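You operate a simulated robot arm through the tools that you are given. There is no shell and no other tool. Be economical: measure what you need, move in short steps, check, and stop when the job is done.

You are at the controls of a simulated robot arm. One attempt, no reset.

TASK
Take the hub from the top of the steel table and put it on the green roll. Then put the reflector from the top of the steel table on the rack of the white bike. Then put the hex key from the upper shelf of the dark rack on top of the blue block on the middle shelf of the steel rack. Do these in the order given. Set down upright: hub.
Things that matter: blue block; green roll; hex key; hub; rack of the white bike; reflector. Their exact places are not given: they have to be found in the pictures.

Only the result counts: the job must be done as asked and must still hold three seconds after the hand-in. Knocking over, shifting, dropping, spilling or breaking anything else fails it.

THE ROBOT
A 6-joint arm with a two-finger parallel gripper on a trunk, on a base that drives. Base frame: it is fixed to the floor where the robot stands at the start and does not move with it; the origin is under the middle of the robot, x ahead of it, y to its left, z up; the surface under the hand at the start is at about z = 0.84. Readings come in m, rad, newtons and seconds.
Its first joint turns from -2.897 to 2.897 rad. Places, roughly: blue block [2.5, -4.5, 1]; hex key [-0.75, -4.5, 1]; rack of the white bike (57x15 cm) [-0.92, -0.34, 0.88]. Payload 3.43 kg.
The tool frame sits at the grasp point between the pads (the TCP): z along the fingers, y along the line on which they close. The tips reach 0.034 m beyond it. Largest opening 0.128 m; finger width 0.024, thickness 0.012; the body of the gripper, 0.048 by 0.13 m, starts 0.096 m behind the TCP.
Orientation is that of the tool frame in the base frame, as [roll, pitch, yaw] about the fixed x, y, z axes, in that order (R = Rz(yaw) Ry(pitch) Rx(roll)). With the fingers straight down and closing along the base's y, the tool's x points along the base's -x, its y along +y and its z along -z.

THE INTERFACE
- The arm moves only by the tool nudge_tool. Its argument "increments" is a list of rows, each an object of numbers (a shift or turn left out is 0, a gripper value left out holds the last): "rx", "ry", "rz": the turn, a rotation vector about the tool's x, y, z in units of 6 degrees (1.0 is 6 degrees); "x", "y", "z": the shift along the tool's x, y, z in units of 40 mm (1.0 is 40 mm); "grip": the opening, from 0 (shut) to 1 (fully open). In form: [{"rx": .., "ry": .., "rz": .., "x": .., "y": .., "z": .., "grip": ..}, ...]. A call has 1 to 10 rows; each row shifts and turns the commanded pose from where the row before left it, along the tool's axes as they then stand. A call with a number of a shift or a turn outside -1 to 1 is refused whole. Rows are played at 5 a second. More than 0.05 m and 0.15 rad between two rows, or a gripper value outside its range, and nothing of the call is played. Where a pose cannot be reached the arm comes as near as it can. A force on the tool above 40 N (or 10 N above the force at the start of the call, whichever is more), or a blocked arm, ends the call early, and 0.2 s more pass. Each finger travels about 0.153 m/s and halts on what it meets, pressing with about 31 N; the grip force reading is that of the motor and also rises with nothing between the fingers. The clock runs only during rows and for 0.2 s after the last one: add rows that do not move to give the fingers time. The reply holds the time, the measured pose of the TCP, the force on the tool along the base axes, the opening and the grip force, in the units named above and with some noise, with the torque about the TCP (base axes, N m) and any sound that the robot's microphone picked up.
- Cameras (640 x 400 px; columns grow to the right, rows downward): "scene" is now at [0.0969, 0.1367, 1.19]; the picture's right is [-0.98, -0.19, 0.00], its down [-0.12, 0.64, -0.76] and it looks along [0.14, -0.75, -0.65] (base axes); focal length 214 px, centre (320, 200). "wrist" rides on the gripper at [0.076, -0.011, -0.16] in the tool frame; the picture's right is [0.15, 0.99, 0.00], its down [-0.88, 0.13, -0.46] and it looks along [-0.45, 0.07, 0.89] (tool axes); focal length 234 px, centre (320, 200).
- snapshot(camera): a new picture of that camera. The clock stands still meanwhile.
- drive_base(legs): drives the robot by 1 to 6 legs, each [ahead, left, turn to the left] in m, m and rad, along the robot's own axes; the way and the turn of a leg run together, so that a leg with both is an arc; at most 1.5 m and 3.142 rad a leg. The arm and the cameras ride along, it lands a little off, and it stops where it bumps. It gives what a move gives.
- pan_tilt(pan, tilt): turns the head with the scene camera to pan (to the left, within 2.496 rad either way) and tilt (down, from -0.506 to 1.204), counted from straight ahead of the robot. It gives what a move gives.
- probe_pixels(camera, pixels): for up to 12 pixels [column, row] of the newest picture of that camera ("zoom" is the newest enlarged one), the place [x, y, z] in the base frame of the surface seen there, good to about 0.002 m. The clock stands still meanwhile.
- enlarge(camera, box): a new picture of the part [left, top, right, bottom] of that camera's present view, enlarged. The clock stands still meanwhile.
- close_job(): hands the job in; it is judged then, once.

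Work in short steps. Measure before you move; look again where a grasp or a placing could have gone wrong, and mend it. You have 110 turns and 90 pictures in all, those below and enlarged ones among them. Open the gripper and draw the arm clear of the work before you hand the job in, unless the task says otherwise.

The tools are called after "Request:" as name(argument=value, ...) on one line, values as JSON. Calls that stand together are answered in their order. nudge_tool: Moves the arm, as the interface text tells. Its arguments: {"type":"object","properties":{"increments":{"type":"array","items":{"type":"object","properties":{"rx":{"type":"number"},"ry":{"type":"number"},"rz":{"type":"number"},"x":{"type":"number"},"y":{"type":"number"},"z":{"type":"number"},"grip":{"type":"number"}}}}},"required":["increments"]} The other tools are called the same way: drive_base (legs) drives the base; pan_tilt (pan, tilt) turns the head that bears the scene camera; snapshot (camera) takes a picture; probe_pixels (camera, pixels) gives the place of the surface under pixels of a picture; enlarge (camera, box) takes an enlarged picture of a part of a camera's view; close_job () hands the job in.

At the start:

```text
time: 0.0
eef_pos: [0.7402, -0.0242, 1.1433]
tool_rot: [3.141, 0.002, -3.141]
wrist_force: [0.6, -0.1, -0.2]
ft_torque: [0.0, -0.03, -0.01]
grip_width: 0.1278
grip_force: 0.1
robot x, y, heading: [0.0026, -0.0014, -0.002]
head pan, tilt: [-1.382, 0.705]
```

scene: 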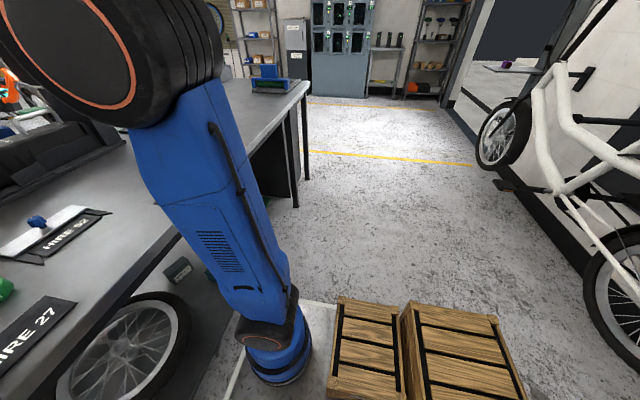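
wrist: 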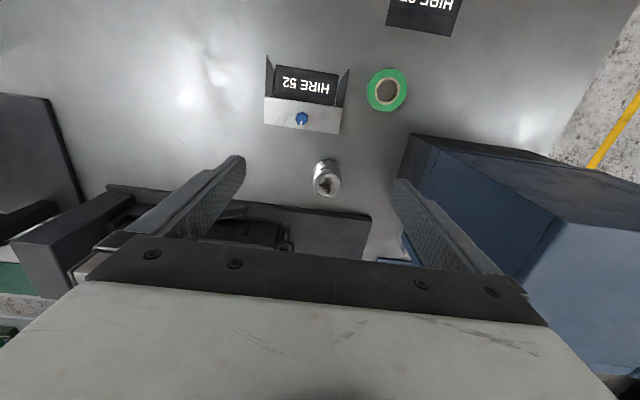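

The wrist view shows a metal hub near (326,180) and a green roll near (387,90). I'll turn the head to look over the table and probe these in the wrist picture.

Request:
pan_tilt(pan=0, tilt=0.8)

Request:
snapshot(camera="scene")

Request:
enlarge(camera="wrist", box=[240, 40, 440, 220])

Request:
probe_pixels(camera="wrist", pixels=[[326, 167], [326, 192], [316, 178], [338, 178], [387, 72], [370, 90], [387, 90], [405, 90], [387, 108], [302, 118], [350, 160], [430, 160]])

```text
time: 1.5
eef_pos: [0.7404, -0.0231, 1.1441]
tool_rot: [3.141, -0.001, 3.141]
wrist_force: [-0.2, 0.3, 0.5]
ft_torque: [-0.02, -0.02, -0.01]
grip_width: 0.1281
grip_force: 0.0
robot x, y, heading: [0.0025, 0.0003, -0.002]
head pan, tilt: [0.0, 0.799]
```

```text
87 pictures are left
```

scene: 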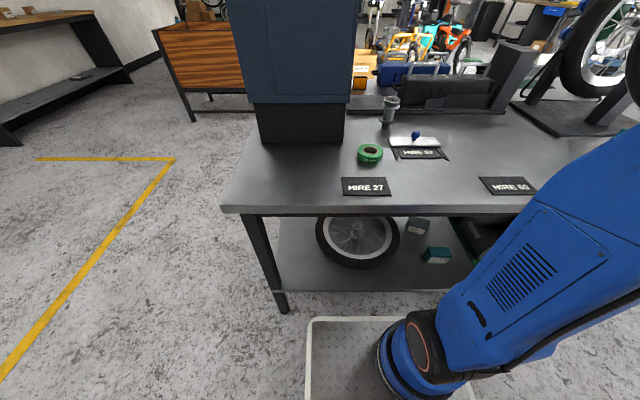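

```text
2.22 times, centred on (340, 130) of wrist
```

zoom: 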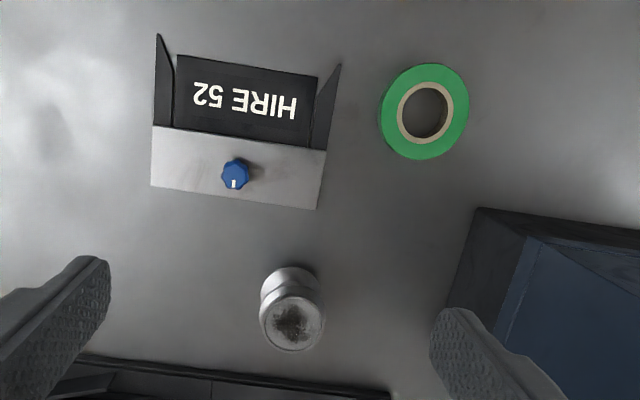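

```text
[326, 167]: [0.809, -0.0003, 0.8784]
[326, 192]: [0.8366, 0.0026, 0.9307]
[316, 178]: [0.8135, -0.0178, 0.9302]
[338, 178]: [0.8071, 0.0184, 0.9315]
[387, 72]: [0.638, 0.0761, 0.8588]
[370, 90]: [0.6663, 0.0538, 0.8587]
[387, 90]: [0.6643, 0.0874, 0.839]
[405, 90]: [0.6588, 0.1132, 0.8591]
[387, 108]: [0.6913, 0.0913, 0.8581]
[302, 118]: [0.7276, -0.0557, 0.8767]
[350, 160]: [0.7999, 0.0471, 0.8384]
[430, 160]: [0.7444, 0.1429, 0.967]
```

The hub candidate stands at about (0.82, 0.00), top z 0.93; roll near (0.664, 0.083), top 0.859. I enlarge the scene view to see the hub's side shape and look for the reflector.

Request:
enlarge(camera="scene", box=[330, 80, 460, 200])

Request:
pan_tilt(pan=-0.8, tilt=0.6)

Request:
snapshot(camera="scene")

```text
3.33 times, centred on (395, 140) of scene
```

zoom: 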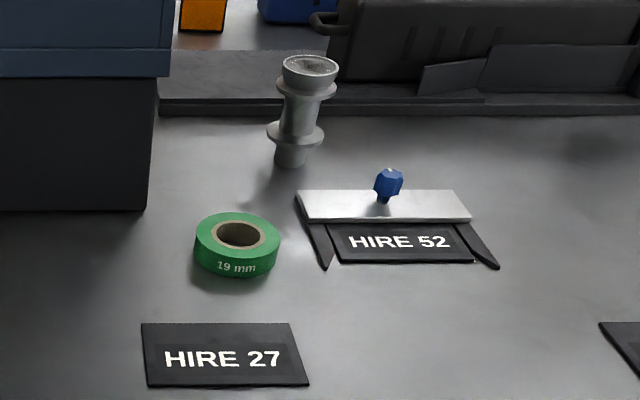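

```text
time: 2.6
eef_pos: [0.7402, -0.0239, 1.1432]
tool_rot: [3.141, 0.0, -3.141]
wrist_force: [-1.0, 0.1, 0.7]
ft_torque: [-0.01, -0.02, 0.02]
grip_width: 0.128
grip_force: 0.1
robot x, y, heading: [-0.0032, -0.0001, -0.001]
head pan, tilt: [-0.799, 0.6]
```

```text
84 pictures are left
```

scene: 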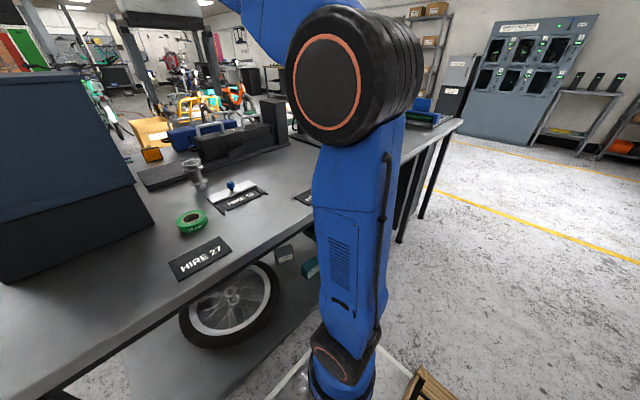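

The hub is a double-flanged spool; an amber object at (152,155) behind it may be the reflector. I zoom there and probe.

Request:
enlarge(camera="scene", box=[110, 110, 270, 240])

Request:
probe_pixels(camera="scene", pixels=[[147, 154], [158, 155], [152, 149], [152, 161], [193, 163], [193, 172], [193, 182], [197, 188], [185, 215], [193, 224]])

```text
3.08 times, centred on (190, 175) of scene
```

zoom: 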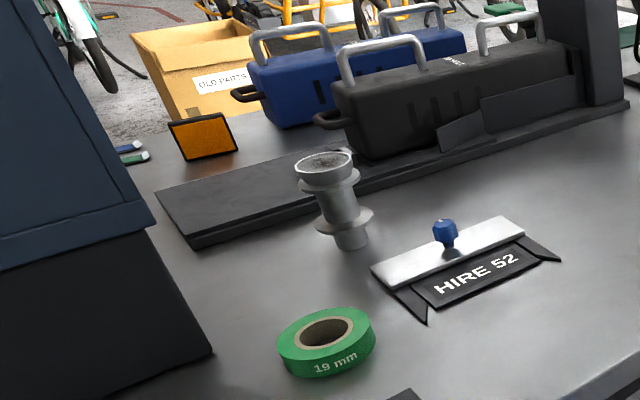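

```text
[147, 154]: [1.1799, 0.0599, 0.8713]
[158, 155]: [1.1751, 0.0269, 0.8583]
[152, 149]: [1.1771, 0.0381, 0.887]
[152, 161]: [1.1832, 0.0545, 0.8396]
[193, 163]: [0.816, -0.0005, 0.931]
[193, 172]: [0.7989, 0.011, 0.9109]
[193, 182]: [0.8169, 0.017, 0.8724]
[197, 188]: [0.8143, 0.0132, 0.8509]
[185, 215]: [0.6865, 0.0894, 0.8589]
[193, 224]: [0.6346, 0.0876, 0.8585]
```

The amber reflector stands at about (1.18, 0.045). I zoom tightly on hub and roll to measure hub's foot diameter versus the roll's hole.

Request:
enlarge(camera="scene", box=[170, 150, 218, 198])

Request:
enlarge(camera="wrist", box=[355, 60, 419, 120])

```text
8.33 times, centred on (194, 174) of scene
```

zoom: 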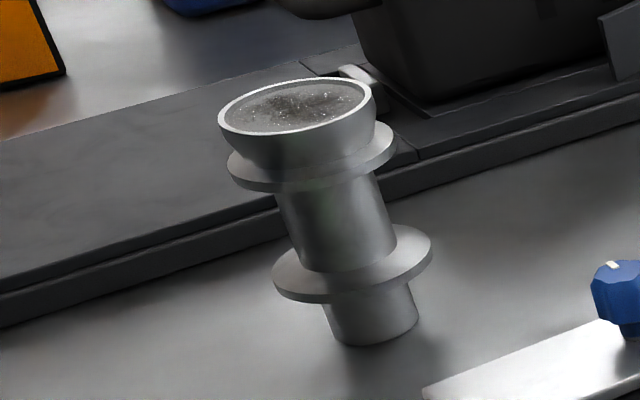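

```text
6.67 times, centred on (387, 90) of wrist
```

zoom: 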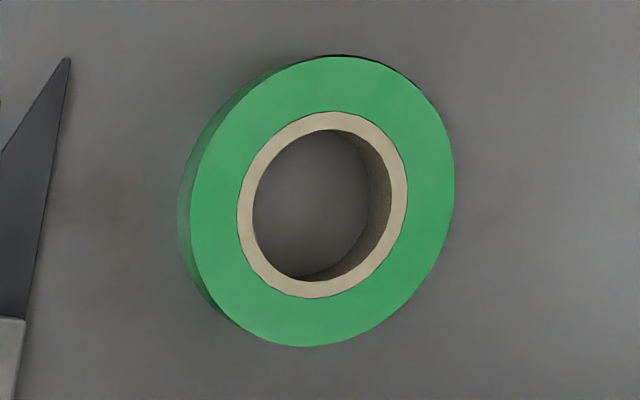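

I probe the roll's rims in this zoom.

Request:
probe_pixels(camera="zoom", pixels=[[195, 205], [452, 185], [345, 60], [300, 343], [248, 205], [396, 190], [330, 122], [318, 290], [215, 290], [430, 110]])

Request:
enlarge(camera="scene", box=[170, 150, 218, 198])

Request:
probe_pixels(camera="zoom", pixels=[[222, 125], [368, 97], [290, 85], [300, 132], [280, 200], [395, 235], [335, 245], [330, 330], [415, 310], [370, 340], [370, 300], [310, 180]])

```text
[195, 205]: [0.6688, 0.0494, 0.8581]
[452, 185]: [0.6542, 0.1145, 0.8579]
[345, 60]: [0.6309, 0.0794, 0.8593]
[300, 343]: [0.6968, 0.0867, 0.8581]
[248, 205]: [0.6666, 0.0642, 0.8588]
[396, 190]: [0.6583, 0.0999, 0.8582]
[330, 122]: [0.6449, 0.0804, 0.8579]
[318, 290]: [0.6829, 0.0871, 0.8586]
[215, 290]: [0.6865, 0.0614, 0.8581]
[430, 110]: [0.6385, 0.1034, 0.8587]
```

```text
8.33 times, centred on (194, 174) of scene
```

zoom: 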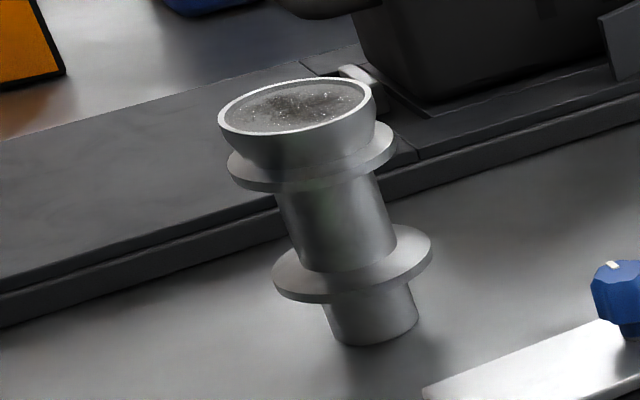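

```text
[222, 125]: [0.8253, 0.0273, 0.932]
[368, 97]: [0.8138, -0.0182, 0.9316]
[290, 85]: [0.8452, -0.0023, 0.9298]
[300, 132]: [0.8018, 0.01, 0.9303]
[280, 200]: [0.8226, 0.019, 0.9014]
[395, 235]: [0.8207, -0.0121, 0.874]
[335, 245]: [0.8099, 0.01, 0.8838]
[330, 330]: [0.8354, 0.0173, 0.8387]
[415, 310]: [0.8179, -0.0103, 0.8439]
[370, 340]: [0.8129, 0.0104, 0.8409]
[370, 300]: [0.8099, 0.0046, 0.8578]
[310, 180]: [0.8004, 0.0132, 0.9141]
```

The roll centre is ≈(0.664, 0.082), outer Ø66, hole Ø≈34; hub axis ≈(0.822, 0.004), foot Ø≈29, flanges ≈50. I probe the dark-blue cabinet next to the roll and the black platform to know clearances.

Request:
probe_pixels(camera="scene", pixels=[[150, 222], [134, 186], [100, 120], [78, 80], [40, 130], [60, 240], [172, 180], [185, 184], [215, 175], [145, 175], [30, 300], [100, 330]])

Request:
probe_pixels(camera="wrist", pixels=[[412, 137], [540, 153], [555, 215], [420, 185], [500, 180], [270, 62], [345, 75], [265, 122], [340, 130], [330, 210], [370, 215], [250, 150]])

```text
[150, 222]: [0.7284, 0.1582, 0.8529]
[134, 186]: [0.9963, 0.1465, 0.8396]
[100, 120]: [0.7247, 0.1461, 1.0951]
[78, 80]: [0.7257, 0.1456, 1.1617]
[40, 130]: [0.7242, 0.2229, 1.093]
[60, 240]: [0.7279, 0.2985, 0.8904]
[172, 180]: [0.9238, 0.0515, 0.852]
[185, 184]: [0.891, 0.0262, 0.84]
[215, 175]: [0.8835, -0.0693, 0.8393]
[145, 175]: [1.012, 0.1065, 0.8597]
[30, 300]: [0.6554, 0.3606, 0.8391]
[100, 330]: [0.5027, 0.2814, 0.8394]
```

```text
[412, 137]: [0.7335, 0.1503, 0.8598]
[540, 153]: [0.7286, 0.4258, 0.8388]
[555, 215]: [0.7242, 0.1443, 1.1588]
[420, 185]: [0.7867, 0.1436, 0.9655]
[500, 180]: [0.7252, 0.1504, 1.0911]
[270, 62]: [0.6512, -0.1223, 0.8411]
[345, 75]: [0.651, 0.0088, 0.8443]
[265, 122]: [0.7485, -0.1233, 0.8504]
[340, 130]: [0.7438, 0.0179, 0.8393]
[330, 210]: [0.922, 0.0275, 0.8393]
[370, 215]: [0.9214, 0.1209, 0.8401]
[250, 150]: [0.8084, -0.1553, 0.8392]
```

Cabinet starts at x 0.725, y 0.144, so no conflict when gripping along y. I move over the hub at (0.822, 0.004) and descend part way to z≈1.0.

Request:
nudge_tool(increments=[{"x": -0.7, "y": 0.25, "grip": 1}, {"x": -0.7, "y": 0.25}, {"x": -0.65, "y": 0.2}, {"z": 0.9}, {"z": 0.9}, {"z": 0.9}, {"z": 0.8}, {}])

Request:
snapshot(camera="wrist")

```text
time: 4.5
eef_pos: [0.8215, 0.0043, 1.003]
tool_rot: [3.141, -0.001, 3.141]
wrist_force: [-0.3, 1.2, -0.2]
ft_torque: [0.03, -0.06, -0.01]
grip_width: 0.1282
grip_force: 0.0
robot x, y, heading: [0.0066, 0.0012, 0.004]
head pan, tilt: [-0.799, 0.6]
```

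```text
79 pictures are left
```

wrist: 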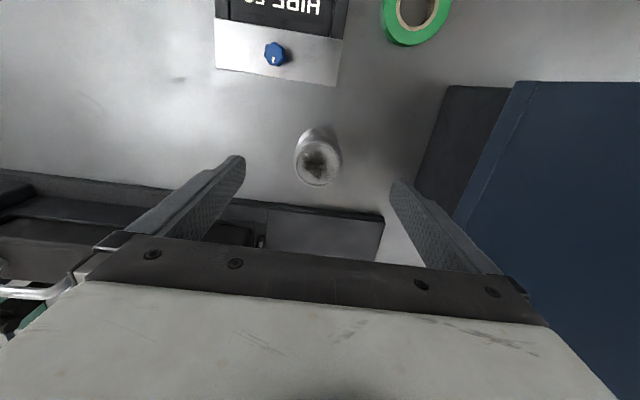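

The hub (318,160) is centred between fingers. I descend to z≈0.885 so the pads span both flanges, then close.

Request:
nudge_tool(increments=[{"z": 0.8}, {"z": 0.8}, {"z": 0.7}, {"z": 0.65}, {}])

Request:
nudge_tool(increments=[{"grip": 0.6}, {"grip": 0.5}, {"grip": 0.4}, {"grip": 0.3}, {}, {}])

Request:
snapshot(camera="wrist")

```text
time: 5.7
eef_pos: [0.8229, 0.0059, 0.886]
tool_rot: [3.14, 0.0, -3.141]
wrist_force: [0.2, 0.2, 0.3]
ft_torque: [0.02, 0.02, 0.04]
grip_width: 0.128
grip_force: 0.0
robot x, y, heading: [-0.0001, 0.0012, -0.002]
head pan, tilt: [-0.799, 0.6]
```

```text
time: 7.0
eef_pos: [0.8222, 0.0047, 0.8852]
tool_rot: [-3.141, -0.001, 3.142]
wrist_force: [-0.1, -0.5, 1.8]
ft_torque: [0.05, -0.04, -0.06]
grip_width: 0.0525
grip_force: 31.5
robot x, y, heading: [0.0014, -0.0012, 0.0]
head pan, tilt: [-0.799, 0.6]
```

```text
78 pictures are left
```

wrist: 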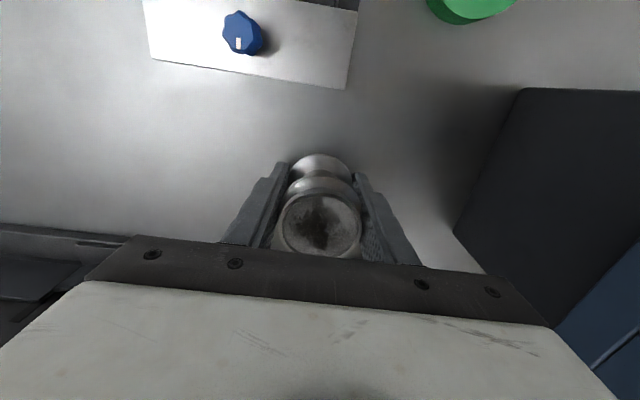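

Held (52.5 mm, 31 N). I lift 0.1 m, move back in x first and then over the roll centre.

Request:
nudge_tool(increments=[{"z": -0.5}, {"z": -1}, {"z": -1}, {"x": 0.9}, {"x": 1}, {"x": 1}, {"x": 1.05}, {}])

```text
refused: 1.05 is not a number from -1 to 1
```

Row limit was exceeded; I redo it within range.

Request:
nudge_tool(increments=[{"z": -0.5}, {"z": -1}, {"z": -1}, {"x": 0.95}, {"x": 1}, {"x": 1}, {"x": 1}, {"y": 0.95}, {"y": 1}, {}])

Request:
snapshot(camera="wrist")

Request:
pan_tilt(pan=-0.1, tilt=0.7)

Request:
snapshot(camera="scene")

```text
time: 9.2
eef_pos: [0.6641, 0.084, 0.9864]
tool_rot: [3.142, 0.0, -3.14]
wrist_force: [-0.1, 1.1, -2.8]
ft_torque: [-0.03, 0.01, -0.04]
grip_width: 0.0526
grip_force: 31.3
robot x, y, heading: [0.0001, 0.002, -0.002]
head pan, tilt: [-0.799, 0.6]
```

```text
77 pictures are left
```

wrist: 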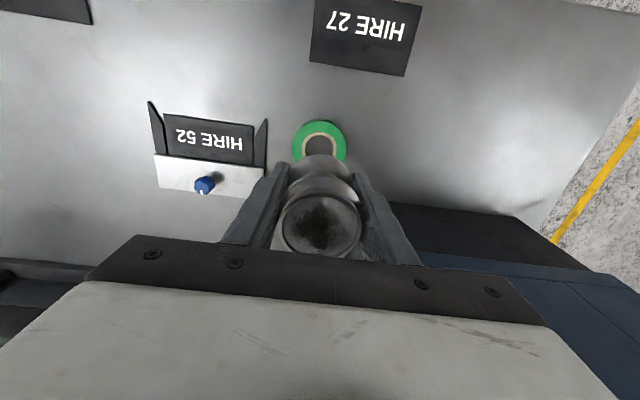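

```text
time: 10.3
eef_pos: [0.665, 0.0837, 0.9847]
tool_rot: [-3.141, -0.001, 3.142]
wrist_force: [-0.4, -0.6, -2.4]
ft_torque: [0.01, 0.05, -0.02]
grip_width: 0.0524
grip_force: 30.6
robot x, y, heading: [-0.0012, -0.0002, -0.002]
head pan, tilt: [-0.099, 0.7]
```

```text
76 pictures are left
```

scene: 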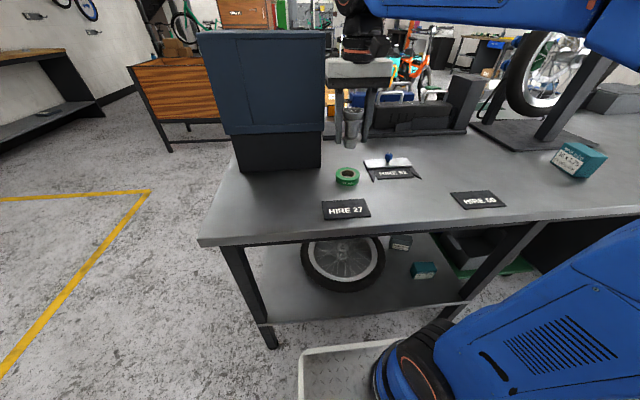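

Hub hangs above the roll. Because its foot (Ø29) could drop through the Ø34 hole, I place it offset ~19 mm over the tape ring, descending first to just above contact (z≈0.912).

Request:
nudge_tool(increments=[{"x": 0.35, "y": -0.38}, {"z": 0.7}, {"z": 0.7}, {"z": 0.4}, {}])

Request:
enlarge(camera="scene", box=[310, 110, 410, 210])

```text
time: 11.5
eef_pos: [0.6483, 0.0675, 0.9147]
tool_rot: [3.14, -0.001, -3.142]
wrist_force: [0.1, 0.4, -2.1]
ft_torque: [0.0, -0.02, 0.01]
grip_width: 0.0525
grip_force: 31.2
robot x, y, heading: [-0.0033, -0.0025, -0.001]
head pan, tilt: [-0.099, 0.7]
```

```text
4.00 times, centred on (360, 160) of scene
```

zoom: 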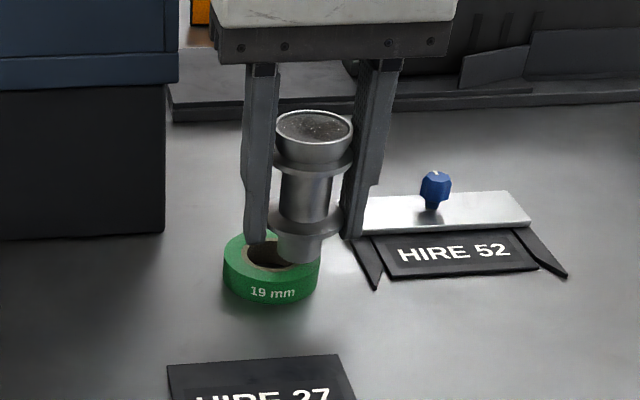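

Foot sits above the near-right part of the tape ring. I lower in small steps to feel contact.

Request:
nudge_tool(increments=[{"z": 0.08}, {"z": 0.05}, {"z": 0.05}, {"z": 0.03}, {}])

```text
time: 12.7
eef_pos: [0.6487, 0.0675, 0.9052]
tool_rot: [-3.14, 0.001, -3.142]
wrist_force: [-0.1, -1.3, 0.5]
ft_torque: [0.05, -0.04, 0.02]
grip_width: 0.0525
grip_force: 30.9
robot x, y, heading: [-0.001, 0.0027, 0.002]
head pan, tilt: [-0.099, 0.7]
```

Force z went from −2.1 to +0.5 N: light contact. One more small press, then release.

Request:
nudge_tool(increments=[{"z": 0.03}, {}])

Request:
nudge_tool(increments=[{"grip": 0.46}, {"grip": 0.52}, {"grip": 0.6}, {"grip": 0.7}, {}])

Request:
enlarge(camera="scene", box=[310, 110, 410, 210])

```text
time: 13.3
eef_pos: [0.6503, 0.0687, 0.9048]
tool_rot: [-3.14, 0.003, -3.141]
wrist_force: [2.5, 0.2, 19.5]
ft_torque: [0.14, -0.19, -0.05]
grip_width: 0.0526
grip_force: 30.8
robot x, y, heading: [0.0023, 0.0001, -0.0]
head pan, tilt: [-0.099, 0.7]
```

```text
time: 14.5
eef_pos: [0.6503, 0.0682, 0.9039]
tool_rot: [3.141, 0.002, -3.141]
wrist_force: [0.1, 0.3, 0.6]
ft_torque: [-0.01, -0.01, 0.0]
grip_width: 0.0894
grip_force: 0.1
robot x, y, heading: [0.0008, 0.001, 0.003]
head pan, tilt: [-0.099, 0.7]
```

```text
4.00 times, centred on (360, 160) of scene
```

zoom: 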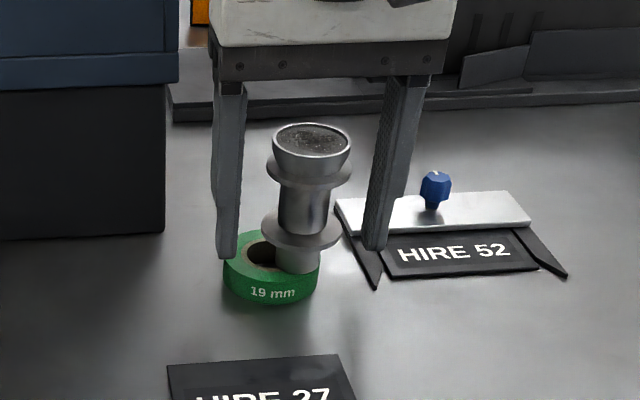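

The hub stands upright on the roll. I raise the hand straight up clear, then look at the reflector and table edges.

Request:
nudge_tool(increments=[{"z": -0.8}, {"z": -1}, {"z": -1}, {"z": -1}, {"z": -1}, {"z": -1}, {"z": -0.7}, {"x": 1}, {"x": 1}, {}])

Request:
pan_tilt(pan=-0.3, tilt=0.75)

Request:
snapshot(camera="scene")

```text
time: 16.7
eef_pos: [0.5702, 0.0674, 1.1624]
tool_rot: [-3.141, -0.001, 3.14]
wrist_force: [0.6, -0.5, -0.3]
ft_torque: [-0.01, 0.03, 0.0]
grip_width: 0.0898
grip_force: 0.2
robot x, y, heading: [0.0035, -0.0026, 0.004]
head pan, tilt: [-0.099, 0.7]
```

```text
time: 17.4
eef_pos: [0.5715, 0.0678, 1.1635]
tool_rot: [-3.141, -0.001, -3.142]
wrist_force: [0.2, 0.3, 0.0]
ft_torque: [-0.01, -0.01, 0.01]
grip_width: 0.0899
grip_force: 0.0
robot x, y, heading: [0.0031, -0.0011, 0.001]
head pan, tilt: [-0.3, 0.75]
```

```text
73 pictures are left
```

scene: 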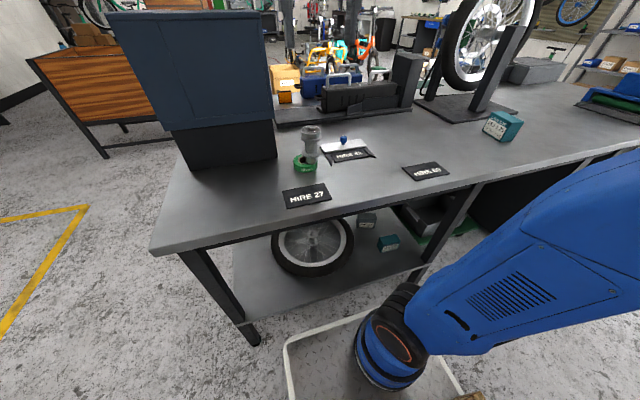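

The hub stands fine. I probe table edges, the tray/base front, the shelf and far floor to plan driving.

Request:
probe_pixels(camera="scene", pixels=[[153, 252], [300, 222], [480, 182], [286, 350], [365, 312], [440, 360], [250, 335], [238, 322], [400, 370], [185, 160], [285, 97], [50, 250]])

Request:
enlarge(camera="scene", box=[250, 50, 330, 130])

```text
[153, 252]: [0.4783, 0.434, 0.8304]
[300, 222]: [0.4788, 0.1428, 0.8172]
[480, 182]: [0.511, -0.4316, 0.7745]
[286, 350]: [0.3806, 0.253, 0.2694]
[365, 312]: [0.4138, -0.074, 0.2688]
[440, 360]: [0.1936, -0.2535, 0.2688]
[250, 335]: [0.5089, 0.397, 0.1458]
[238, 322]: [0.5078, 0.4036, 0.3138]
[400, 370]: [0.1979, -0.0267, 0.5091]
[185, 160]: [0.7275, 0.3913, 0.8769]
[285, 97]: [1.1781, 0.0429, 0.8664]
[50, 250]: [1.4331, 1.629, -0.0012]
```

```text
5.00 times, centred on (290, 90) of scene
```

zoom: 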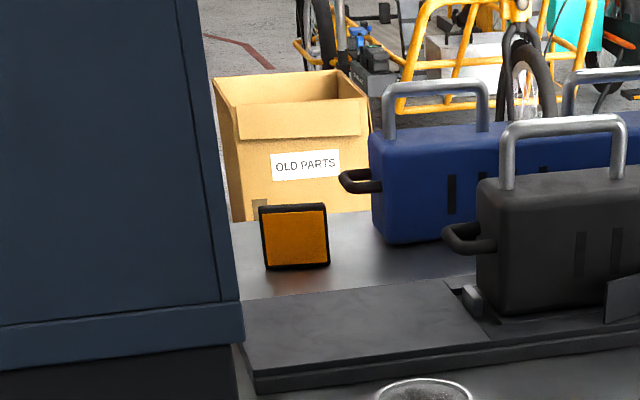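

Deck front is at x 0.41 and table shelf at 0.51, so I can't reach x 1.18 from here. I'll consider standing at the table's left end; look left for free space.

Request:
probe_pixels(camera="scene", pixels=[[75, 155], [170, 135], [38, 62], [105, 160]])

Request:
pan_tilt(pan=0.9, tilt=0.45)

Request:
snapshot(camera="scene")

```text
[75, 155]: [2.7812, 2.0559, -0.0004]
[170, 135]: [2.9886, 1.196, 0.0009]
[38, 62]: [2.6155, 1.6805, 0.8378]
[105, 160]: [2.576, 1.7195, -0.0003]
```

```text
time: 18.9
eef_pos: [0.5716, 0.0669, 1.1643]
tool_rot: [3.141, 0.003, 3.141]
wrist_force: [0.6, 0.4, 0.0]
ft_torque: [0.0, 0.04, -0.01]
grip_width: 0.0895
grip_force: 0.1
robot x, y, heading: [-0.0002, -0.0013, -0.0]
head pan, tilt: [0.901, 0.45]
```

```text
71 pictures are left
```

scene: 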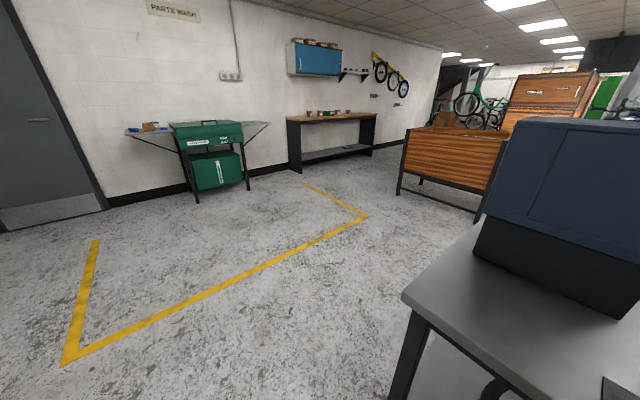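

Left side is free floor. I retract the hand, then drive left around the table end, ahead along it, and turn to face −y.

Request:
nudge_tool(increments=[{"x": 1}, {"x": 1}, {"x": 1}, {"x": 1}, {}])

Request:
drive_base(legs=[[-0.04, 0, 0], [0, 1.0, 0], [1.22, 0, 0]])

Request:
pan_tilt(pan=-1.4, tilt=0.6)

Request:
snapshot(camera="scene")

```text
time: 20.1
eef_pos: [0.4194, 0.0745, 1.1305]
tool_rot: [3.136, 0.003, -3.141]
wrist_force: [-0.1, 0.4, 0.1]
ft_torque: [0.01, -0.02, 0.02]
grip_width: 0.0897
grip_force: 0.1
out of reach, approached as far as the arm can: row 1, 2, 3, 4
robot x, y, heading: [-0.0015, -0.0001, -0.0]
head pan, tilt: [0.901, 0.45]
```

```text
time: 31.5
eef_pos: [1.6108, 1.0577, 1.1325]
tool_rot: [3.138, 0.004, 3.13]
wrist_force: [-0.7, 0.0, -0.3]
ft_torque: [0.0, 0.01, 0.02]
grip_width: 0.0894
grip_force: 0.1
robot x, y, heading: [1.1897, 0.9851, -0.014]
head pan, tilt: [0.901, 0.45]
```

```text
time: 33.6
eef_pos: [1.611, 1.0568, 1.1302]
tool_rot: [3.138, 0.003, 3.131]
wrist_force: [0.3, -0.3, -0.8]
ft_torque: [0.03, -0.01, -0.01]
grip_width: 0.0897
grip_force: 0.2
robot x, y, heading: [1.1912, 0.9857, -0.012]
head pan, tilt: [-1.4, 0.6]
```

```text
70 pictures are left
```

scene: 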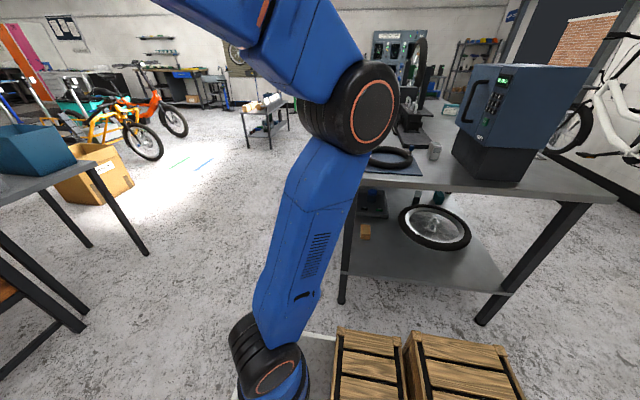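

The way is clear; turn right 90° to face the table end.

Request:
drive_base(legs=[[0, 0, -1.559]])

Request:
pan_tilt(pan=-0.1, tilt=0.7)

Request:
snapshot(camera="scene")

Request:
snapshot(camera="wrist")

```text
time: 37.8
eef_pos: [1.2694, 0.571, 1.1303]
tool_rot: [3.138, 0.005, 1.582]
wrist_force: [0.1, -0.5, -0.3]
ft_torque: [-0.01, 0.01, 0.03]
grip_width: 0.0896
grip_force: 0.0
robot x, y, heading: [1.1891, 0.9846, -1.562]
head pan, tilt: [-1.4, 0.6]
```

```text
time: 39.3
eef_pos: [1.2714, 0.5689, 1.1315]
tool_rot: [3.138, 0.003, 1.582]
wrist_force: [-0.3, -0.3, -0.1]
ft_torque: [0.01, -0.01, 0.0]
grip_width: 0.0895
grip_force: 0.1
robot x, y, heading: [1.1906, 0.9872, -1.56]
head pan, tilt: [-0.099, 0.7]
```

```text
69 pictures are left
```

scene: 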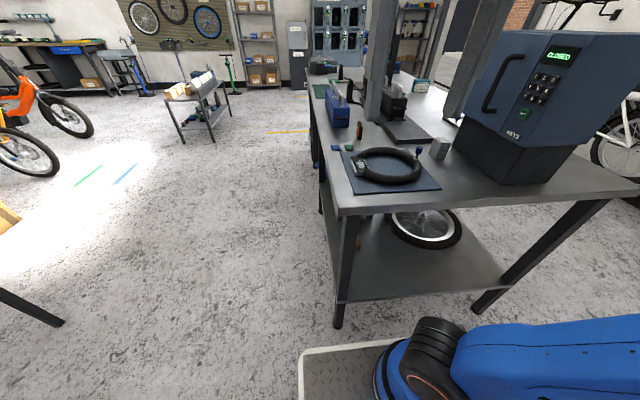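

```text
68 pictures are left
```

wrist: 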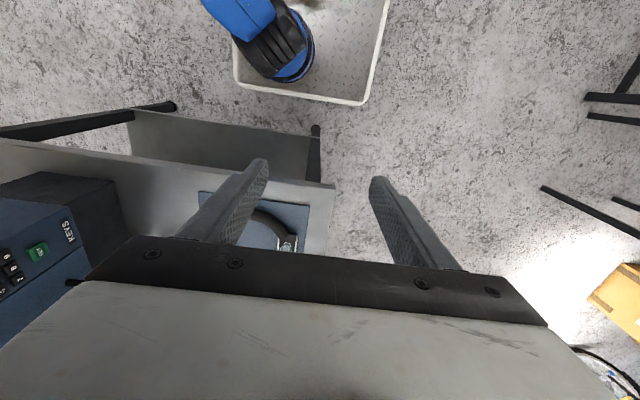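

A lock ring lies on a mat before the reflector (360,132). I zoom and probe.

Request:
enlarge(camera="scene", box=[320, 90, 450, 200])

Request:
probe_pixels(camera="zoom", pixels=[[165, 155], [175, 155], [170, 135], [170, 190], [60, 120], [130, 195], [400, 215], [250, 270], [330, 105], [420, 130], [195, 360], [130, 275]])

```text
3.64 times, centred on (385, 145) of scene
```

zoom: 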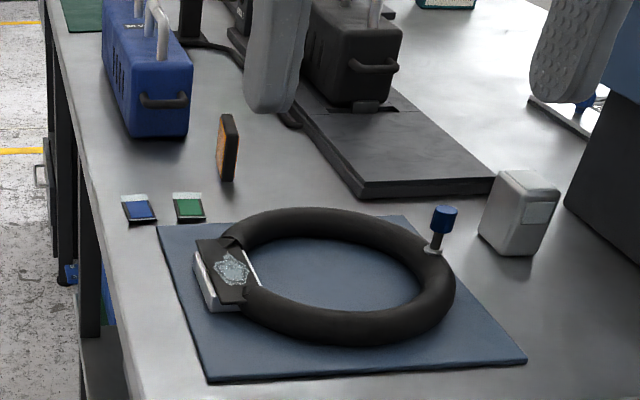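

```text
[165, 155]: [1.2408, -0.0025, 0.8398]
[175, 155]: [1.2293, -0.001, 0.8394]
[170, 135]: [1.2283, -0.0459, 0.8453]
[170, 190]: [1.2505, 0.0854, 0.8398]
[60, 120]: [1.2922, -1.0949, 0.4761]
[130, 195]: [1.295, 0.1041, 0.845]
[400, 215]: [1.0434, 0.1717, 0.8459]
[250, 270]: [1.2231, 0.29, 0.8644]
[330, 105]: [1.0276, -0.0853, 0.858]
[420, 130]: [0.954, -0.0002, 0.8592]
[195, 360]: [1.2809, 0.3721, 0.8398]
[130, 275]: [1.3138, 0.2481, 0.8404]
```

The reflector is at zoom (228,148), standing on edge, about 1 cm thick. I probe it.

Request:
probe_pixels(camera="zoom", pixels=[[235, 120], [235, 150], [235, 178], [231, 150], [239, 150], [222, 150], [219, 125], [222, 172], [230, 117], [445, 215], [510, 200], [185, 110]])

Request:
enlarge(camera="scene", box=[350, 110, 380, 135])

```text
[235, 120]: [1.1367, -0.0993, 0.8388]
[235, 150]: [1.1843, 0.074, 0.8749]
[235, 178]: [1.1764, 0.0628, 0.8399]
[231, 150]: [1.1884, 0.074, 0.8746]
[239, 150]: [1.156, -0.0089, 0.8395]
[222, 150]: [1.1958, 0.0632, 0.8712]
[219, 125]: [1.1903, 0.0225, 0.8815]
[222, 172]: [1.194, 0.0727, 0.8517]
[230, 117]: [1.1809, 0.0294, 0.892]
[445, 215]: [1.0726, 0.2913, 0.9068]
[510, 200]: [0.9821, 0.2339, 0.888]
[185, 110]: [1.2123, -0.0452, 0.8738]
```

```text
16.00 times, centred on (365, 122) of scene
```

zoom: 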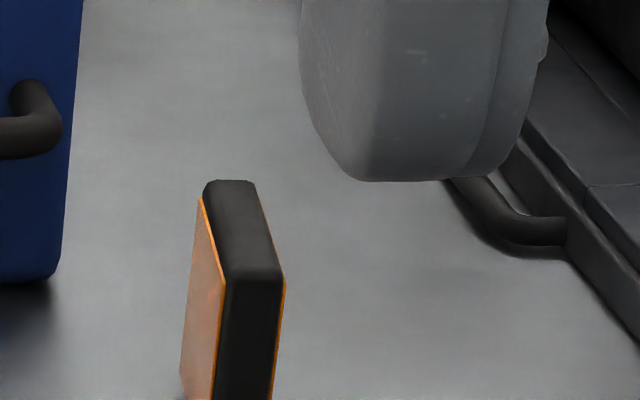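

I probe the reflector's top-face corners for centre and yaw.

Request:
probe_pixels(camera="zoom", pixels=[[208, 186], [250, 185], [280, 272], [230, 277], [228, 230], [262, 230], [230, 330], [275, 330], [192, 300], [245, 230], [60, 278], [560, 245]])

```text
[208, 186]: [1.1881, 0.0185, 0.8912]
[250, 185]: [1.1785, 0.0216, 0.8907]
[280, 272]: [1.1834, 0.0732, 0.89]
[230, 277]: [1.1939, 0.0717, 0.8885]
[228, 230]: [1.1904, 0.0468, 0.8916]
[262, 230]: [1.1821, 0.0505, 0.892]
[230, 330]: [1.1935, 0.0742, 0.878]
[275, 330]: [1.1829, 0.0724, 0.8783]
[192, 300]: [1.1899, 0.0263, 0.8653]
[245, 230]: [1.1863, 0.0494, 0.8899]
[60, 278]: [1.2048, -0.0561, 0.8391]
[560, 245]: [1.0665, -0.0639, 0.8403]
```

Reflector centre ≈(1.186, 0.047), 11 mm thick, yaw offset ~0.1 rad. I drive 8 cm closer and extend the arm at height.

Request:
drive_base(legs=[[0.08, 0, 0]])

Request:
nudge_tool(increments=[{"rz": 1, "x": -1}, {"x": -1}, {"x": -1, "y": -0.5}, {"x": -1, "y": -0.5}, {"x": -1, "y": -0.5}, {"x": -1, "y": -0.5}, {"x": -1}, {"x": -1}, {"x": -1}, {}])

```text
time: 40.4
eef_pos: [1.2712, 0.4893, 1.1321]
tool_rot: [3.14, 0.003, 1.583]
wrist_force: [-0.7, -0.6, 0.5]
ft_torque: [0.0, -0.05, 0.01]
grip_width: 0.0896
grip_force: 0.2
robot x, y, heading: [1.196, 0.9108, -1.56]
head pan, tilt: [-0.099, 0.7]
```

```text
time: 42.5
eef_pos: [1.1626, 0.1388, 1.1323]
tool_rot: [3.139, 0.004, 1.477]
wrist_force: [-0.1, 0.4, -1.1]
ft_torque: [-0.01, -0.02, 0.01]
grip_width: 0.0896
grip_force: 0.1
robot x, y, heading: [1.192, 0.9111, -1.561]
head pan, tilt: [-0.099, 0.7]
```

Fine-align over (1.186, 0.047) and lower to z≈0.96, narrowing the fingers to ~60 mm.

Request:
nudge_tool(increments=[{"x": -0.8, "y": 0.27, "grip": 0.47}, {"x": -0.8, "y": 0.27}, {"x": -0.63, "y": 0.26}, {"z": 0.9}, {"z": 0.9}, {"z": 0.9}, {"z": 0.9}, {"z": 0.7}, {}])

Request:
snapshot(camera="wrist")

Request:
enlarge(camera="scene", box=[330, 80, 410, 150])

```text
time: 44.5
eef_pos: [1.186, 0.0448, 0.9608]
tool_rot: [3.138, 0.004, 1.477]
wrist_force: [0.1, 0.5, -0.2]
ft_torque: [0.0, -0.02, 0.0]
grip_width: 0.0603
grip_force: 0.0
robot x, y, heading: [1.1926, 0.9066, -1.564]
head pan, tilt: [-0.099, 0.7]
```

```text
65 pictures are left
```

wrist: 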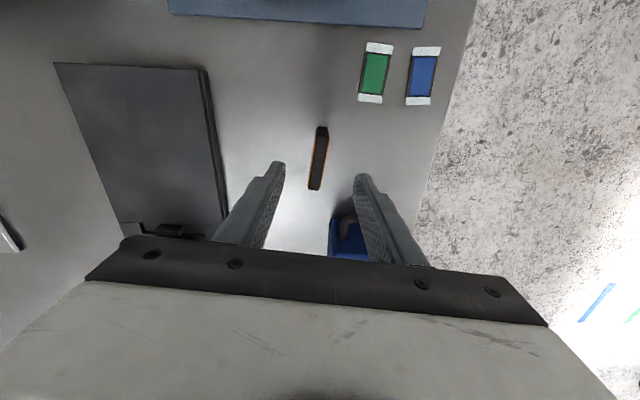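

```text
5.71 times, centred on (370, 115) of scene
```

zoom: 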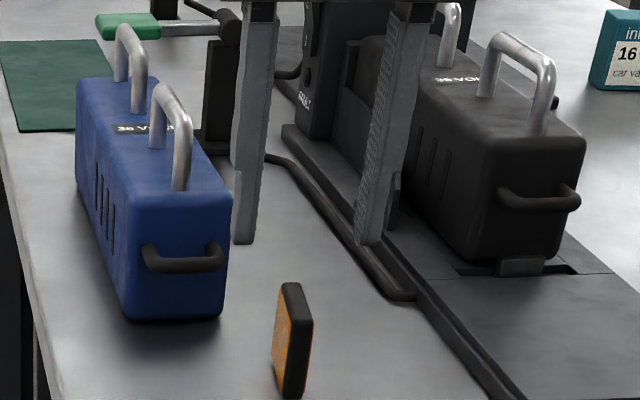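

Reflector at (318,158) lies between the fingers and aligned. Descend to z≈0.880 and close.

Request:
nudge_tool(increments=[{"z": 0.7}, {"z": 0.7}, {"z": 0.6}, {}, {"grip": 0.35}, {"grip": 0.2}, {"grip": 0.05}, {"grip": 0.0}, {}, {}])

Request:
snapshot(camera="wrist")

```text
time: 46.8
eef_pos: [1.1864, 0.0448, 0.8795]
tool_rot: [3.138, 0.003, 1.476]
wrist_force: [0.4, 0.1, -0.8]
ft_torque: [0.02, 0.0, 0.02]
grip_width: 0.0116
grip_force: 30.9
robot x, y, heading: [1.1924, 0.9087, -1.56]
head pan, tilt: [-0.099, 0.7]
```

```text
63 pictures are left
```

wrist: 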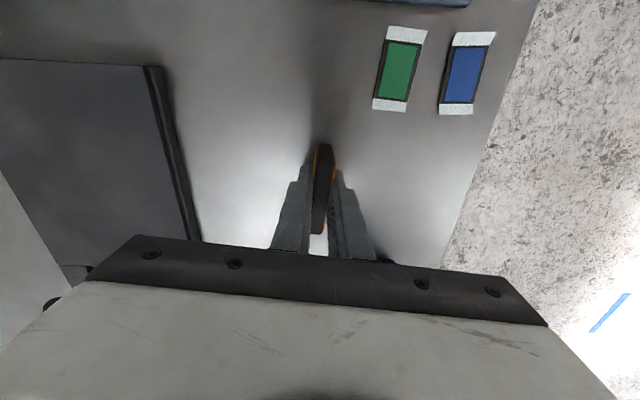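

Gripped at 11.6 mm. Lift straight up 0.25 m, then retract toward the robot.

Request:
nudge_tool(increments=[{"z": -0.5}, {"z": -1}, {"z": -1}, {"z": -1}, {"z": -1}, {"z": -1}, {"z": -0.8}, {"x": 1}, {"x": 1}, {"x": 1}])

Request:
nudge_tool(increments=[{"x": 1}, {"x": 1}, {"x": 1}, {"x": 1}, {"x": 1}, {"x": 1}, {"x": 1}, {}])

Request:
snapshot(camera="wrist")

```text
time: 49.0
eef_pos: [1.1981, 0.1647, 1.1306]
tool_rot: [3.14, 0.001, 1.478]
wrist_force: [1.0, -0.8, -1.0]
ft_torque: [0.12, 0.05, 0.0]
grip_width: 0.0118
grip_force: 31.6
robot x, y, heading: [1.193, 0.9076, -1.562]
head pan, tilt: [-0.099, 0.7]
```

```text
time: 50.8
eef_pos: [1.2221, 0.445, 1.1297]
tool_rot: [3.138, 0.003, 1.476]
wrist_force: [0.2, -0.4, 0.8]
ft_torque: [0.02, 0.03, 0.0]
grip_width: 0.0122
grip_force: 30.7
robot x, y, heading: [1.1939, 0.9044, -1.56]
head pan, tilt: [-0.099, 0.7]
```

```text
62 pictures are left
```

wrist: 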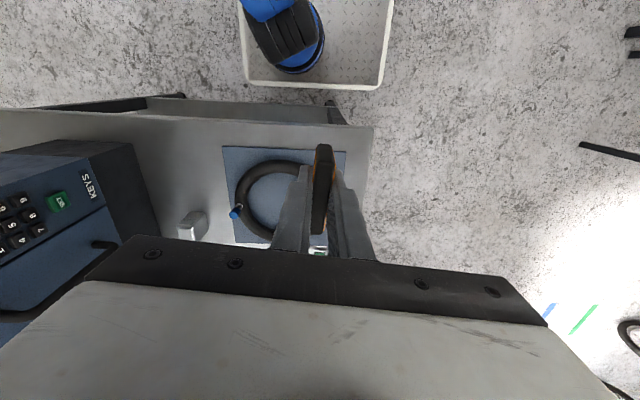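

Reflector still held. I back off and drive sideways toward x≈0 at y≈1.05, then look toward the bike.

Request:
drive_base(legs=[[-0.15, 0, 0], [0, -1.2, 0]])

Request:
pan_tilt(pan=-0.5, tilt=0.5)

Request:
snapshot(camera="scene")

```text
time: 57.8
eef_pos: [0.0191, 0.5787, 1.1311]
tool_rot: [3.138, 0.002, 1.478]
wrist_force: [-0.2, -0.1, -0.7]
ft_torque: [-0.02, 0.0, -0.01]
grip_width: 0.012
grip_force: 30.7
robot x, y, heading: [-0.0132, 1.0447, -1.557]
head pan, tilt: [-0.099, 0.7]
```

```text
time: 58.7
eef_pos: [0.0192, 0.5799, 1.1305]
tool_rot: [3.137, 0.002, 1.478]
wrist_force: [-0.9, 0.6, -0.5]
ft_torque: [-0.02, 0.0, 0.0]
grip_width: 0.0119
grip_force: 31.1
robot x, y, heading: [-0.0143, 1.0402, -1.558]
head pan, tilt: [-0.499, 0.499]
```

```text
61 pictures are left
```

scene: 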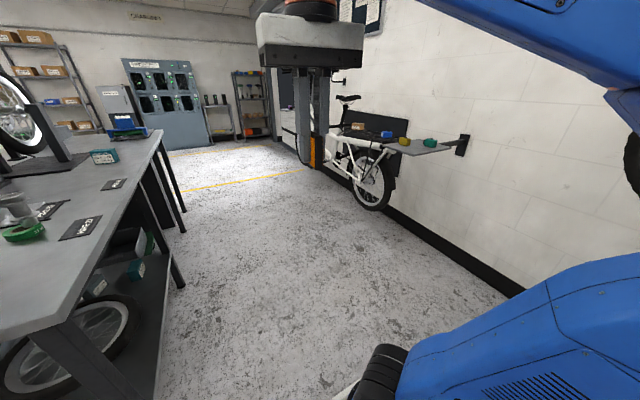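

The bike stands along the wall at x≈−1, its rear toward me; I zoom on its rack (380,140).

Request:
enlarge(camera="scene", box=[310, 85, 480, 215])

Request:
probe_pixels(camera="zoom", pixels=[[180, 175], [290, 187], [350, 210], [400, 235], [450, 225], [500, 240], [500, 225], [580, 200], [300, 250], [240, 190], [200, 155], [350, 240]])

```text
3.08 times, centred on (395, 150) of scene
```

zoom: 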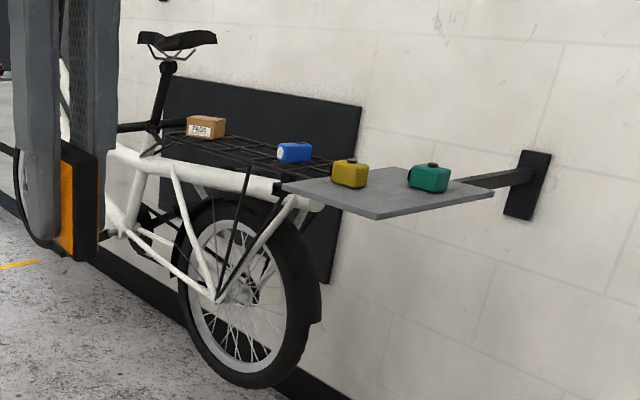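

```text
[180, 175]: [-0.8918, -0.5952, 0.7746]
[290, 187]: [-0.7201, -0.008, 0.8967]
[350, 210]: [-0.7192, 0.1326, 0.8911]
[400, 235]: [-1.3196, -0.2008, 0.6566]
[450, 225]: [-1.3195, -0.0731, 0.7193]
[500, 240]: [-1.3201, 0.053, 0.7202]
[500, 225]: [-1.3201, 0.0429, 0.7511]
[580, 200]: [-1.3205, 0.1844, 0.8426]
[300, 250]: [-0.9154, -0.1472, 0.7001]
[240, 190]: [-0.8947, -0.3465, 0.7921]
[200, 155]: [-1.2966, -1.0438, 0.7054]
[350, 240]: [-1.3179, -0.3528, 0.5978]
```

Rack is a wire grid with a parcel and a blue item on it, long axis along y. I'll drive to about (−0.17, −0.35) and turn to face −x.

Request:
drive_base(legs=[[0, -0.16, 0], [1.39, 0, 0], [0, 0, -1.585]])

Request:
pan_tilt(pan=0, tilt=0.6)

Request:
snapshot(camera="scene")

Request:
snapshot(camera="wrist")

```text
time: 70.5
eef_pos: [-0.6217, -0.3806, 1.1303]
tool_rot: [3.138, 0.001, -0.093]
wrist_force: [-0.1, 0.3, -0.7]
ft_torque: [0.02, 0.0, -0.02]
grip_width: 0.0122
grip_force: 31.3
robot x, y, heading: [-0.1584, -0.3501, -3.131]
head pan, tilt: [-0.499, 0.499]
```

```text
time: 71.4
eef_pos: [-0.6214, -0.3815, 1.1304]
tool_rot: [3.139, 0.002, -0.092]
wrist_force: [0.0, 0.0, -0.2]
ft_torque: [0.0, -0.03, -0.02]
grip_width: 0.0118
grip_force: 30.5
robot x, y, heading: [-0.1627, -0.3513, -3.128]
head pan, tilt: [0.0, 0.6]
```

```text
59 pictures are left
```

scene: 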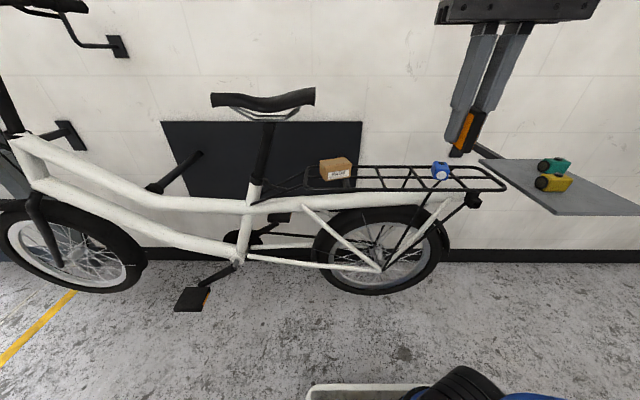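

```text
58 pictures are left
```

wrist: 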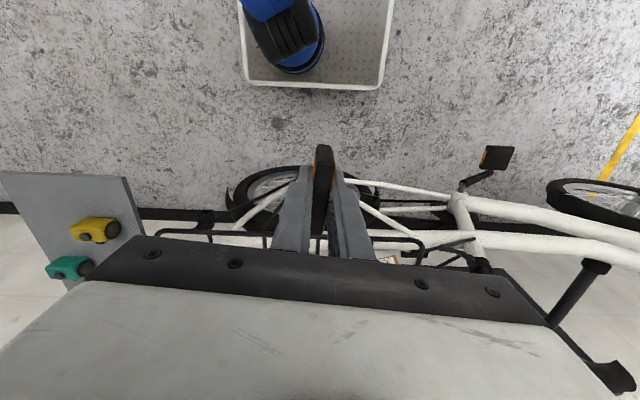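

Request:
enlarge(camera="scene", box=[290, 140, 520, 220])

```text
2.78 times, centred on (405, 180) of scene
```

zoom: 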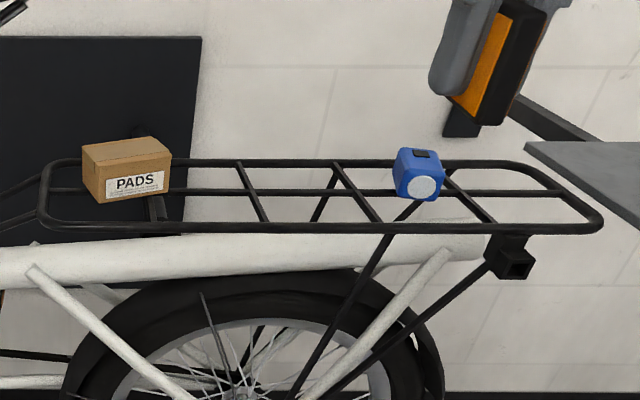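

I measure the bar heights and positions on the rack around the free crossing.

Request:
probe_pixels(camera="zoom", pixels=[[252, 191], [354, 192], [210, 192], [300, 192], [238, 172], [260, 210], [345, 176], [366, 206], [252, 228], [240, 163], [335, 163], [380, 228]])

Request:
enlarge(camera="scene", box=[360, 150, 450, 206])

```text
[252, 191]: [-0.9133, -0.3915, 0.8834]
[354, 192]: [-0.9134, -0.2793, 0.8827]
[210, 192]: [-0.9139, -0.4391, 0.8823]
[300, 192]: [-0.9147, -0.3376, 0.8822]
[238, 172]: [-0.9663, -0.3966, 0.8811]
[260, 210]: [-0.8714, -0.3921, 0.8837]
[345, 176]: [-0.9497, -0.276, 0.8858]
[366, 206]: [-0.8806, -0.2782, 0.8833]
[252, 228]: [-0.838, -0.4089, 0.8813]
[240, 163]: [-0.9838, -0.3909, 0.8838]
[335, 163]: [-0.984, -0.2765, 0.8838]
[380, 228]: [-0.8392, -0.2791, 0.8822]
```

```text
7.11 times, centred on (405, 178) of scene
```

zoom: 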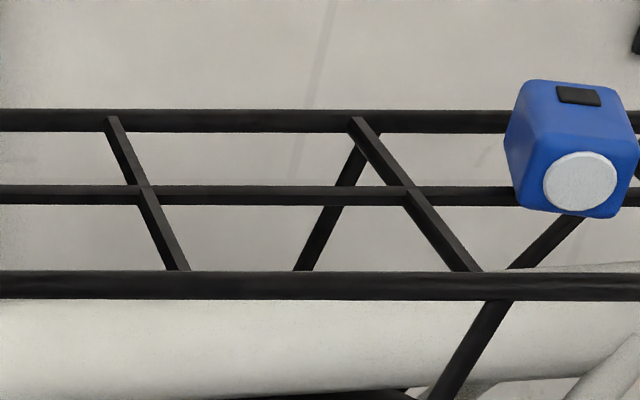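

I zoom in on the crossing at scene (381,177) for bar shapes and relative heights.

Request:
enlarge(camera="scene", box=[371, 168, 391, 188])

Request:
probe_pixels(camera="zoom", pixels=[[200, 190], [200, 200], [200, 215], [330, 205], [260, 130], [340, 260], [355, 290], [420, 195], [420, 210], [305, 190], [270, 130], [100, 200]])

```text
16.00 times, centred on (381, 178) of scene
```

zoom: 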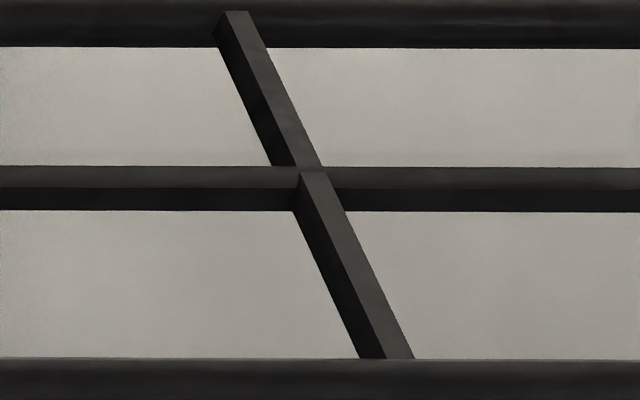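

```text
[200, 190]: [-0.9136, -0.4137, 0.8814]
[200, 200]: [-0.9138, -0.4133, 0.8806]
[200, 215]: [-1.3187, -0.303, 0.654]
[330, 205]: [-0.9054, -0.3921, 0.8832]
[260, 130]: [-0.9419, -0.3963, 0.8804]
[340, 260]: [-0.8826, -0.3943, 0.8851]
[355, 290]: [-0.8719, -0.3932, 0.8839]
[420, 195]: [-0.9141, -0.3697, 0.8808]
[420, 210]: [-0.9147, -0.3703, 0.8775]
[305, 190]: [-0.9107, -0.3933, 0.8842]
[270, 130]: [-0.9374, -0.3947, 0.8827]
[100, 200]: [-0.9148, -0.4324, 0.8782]
```

Bars are flat-topped and level (z≈0.884) with a crossing at (−0.9135, −0.3925). The reflector (11.6 mm thick, flat edge) can stand there on the cross as it did on the table. I align yaw to 0 and move above.

Request:
nudge_tool(increments=[{"rz": -0.88}, {"x": -0.9}, {"x": -0.9}, {"x": -0.9}, {"x": -0.9}, {"x": -0.9}, {"x": -0.9}, {"x": -0.95}, {"x": -0.9, "y": 0.27}, {}])

```text
time: 73.6
eef_pos: [-0.9129, -0.3925, 1.1309]
tool_rot: [3.138, 0.003, 0.0]
wrist_force: [0.5, -1.0, -0.2]
ft_torque: [-0.01, 0.02, -0.01]
grip_width: 0.0121
grip_force: 31.0
robot x, y, heading: [-0.1572, -0.3514, -3.13]
head pan, tilt: [0.0, 0.6]
```

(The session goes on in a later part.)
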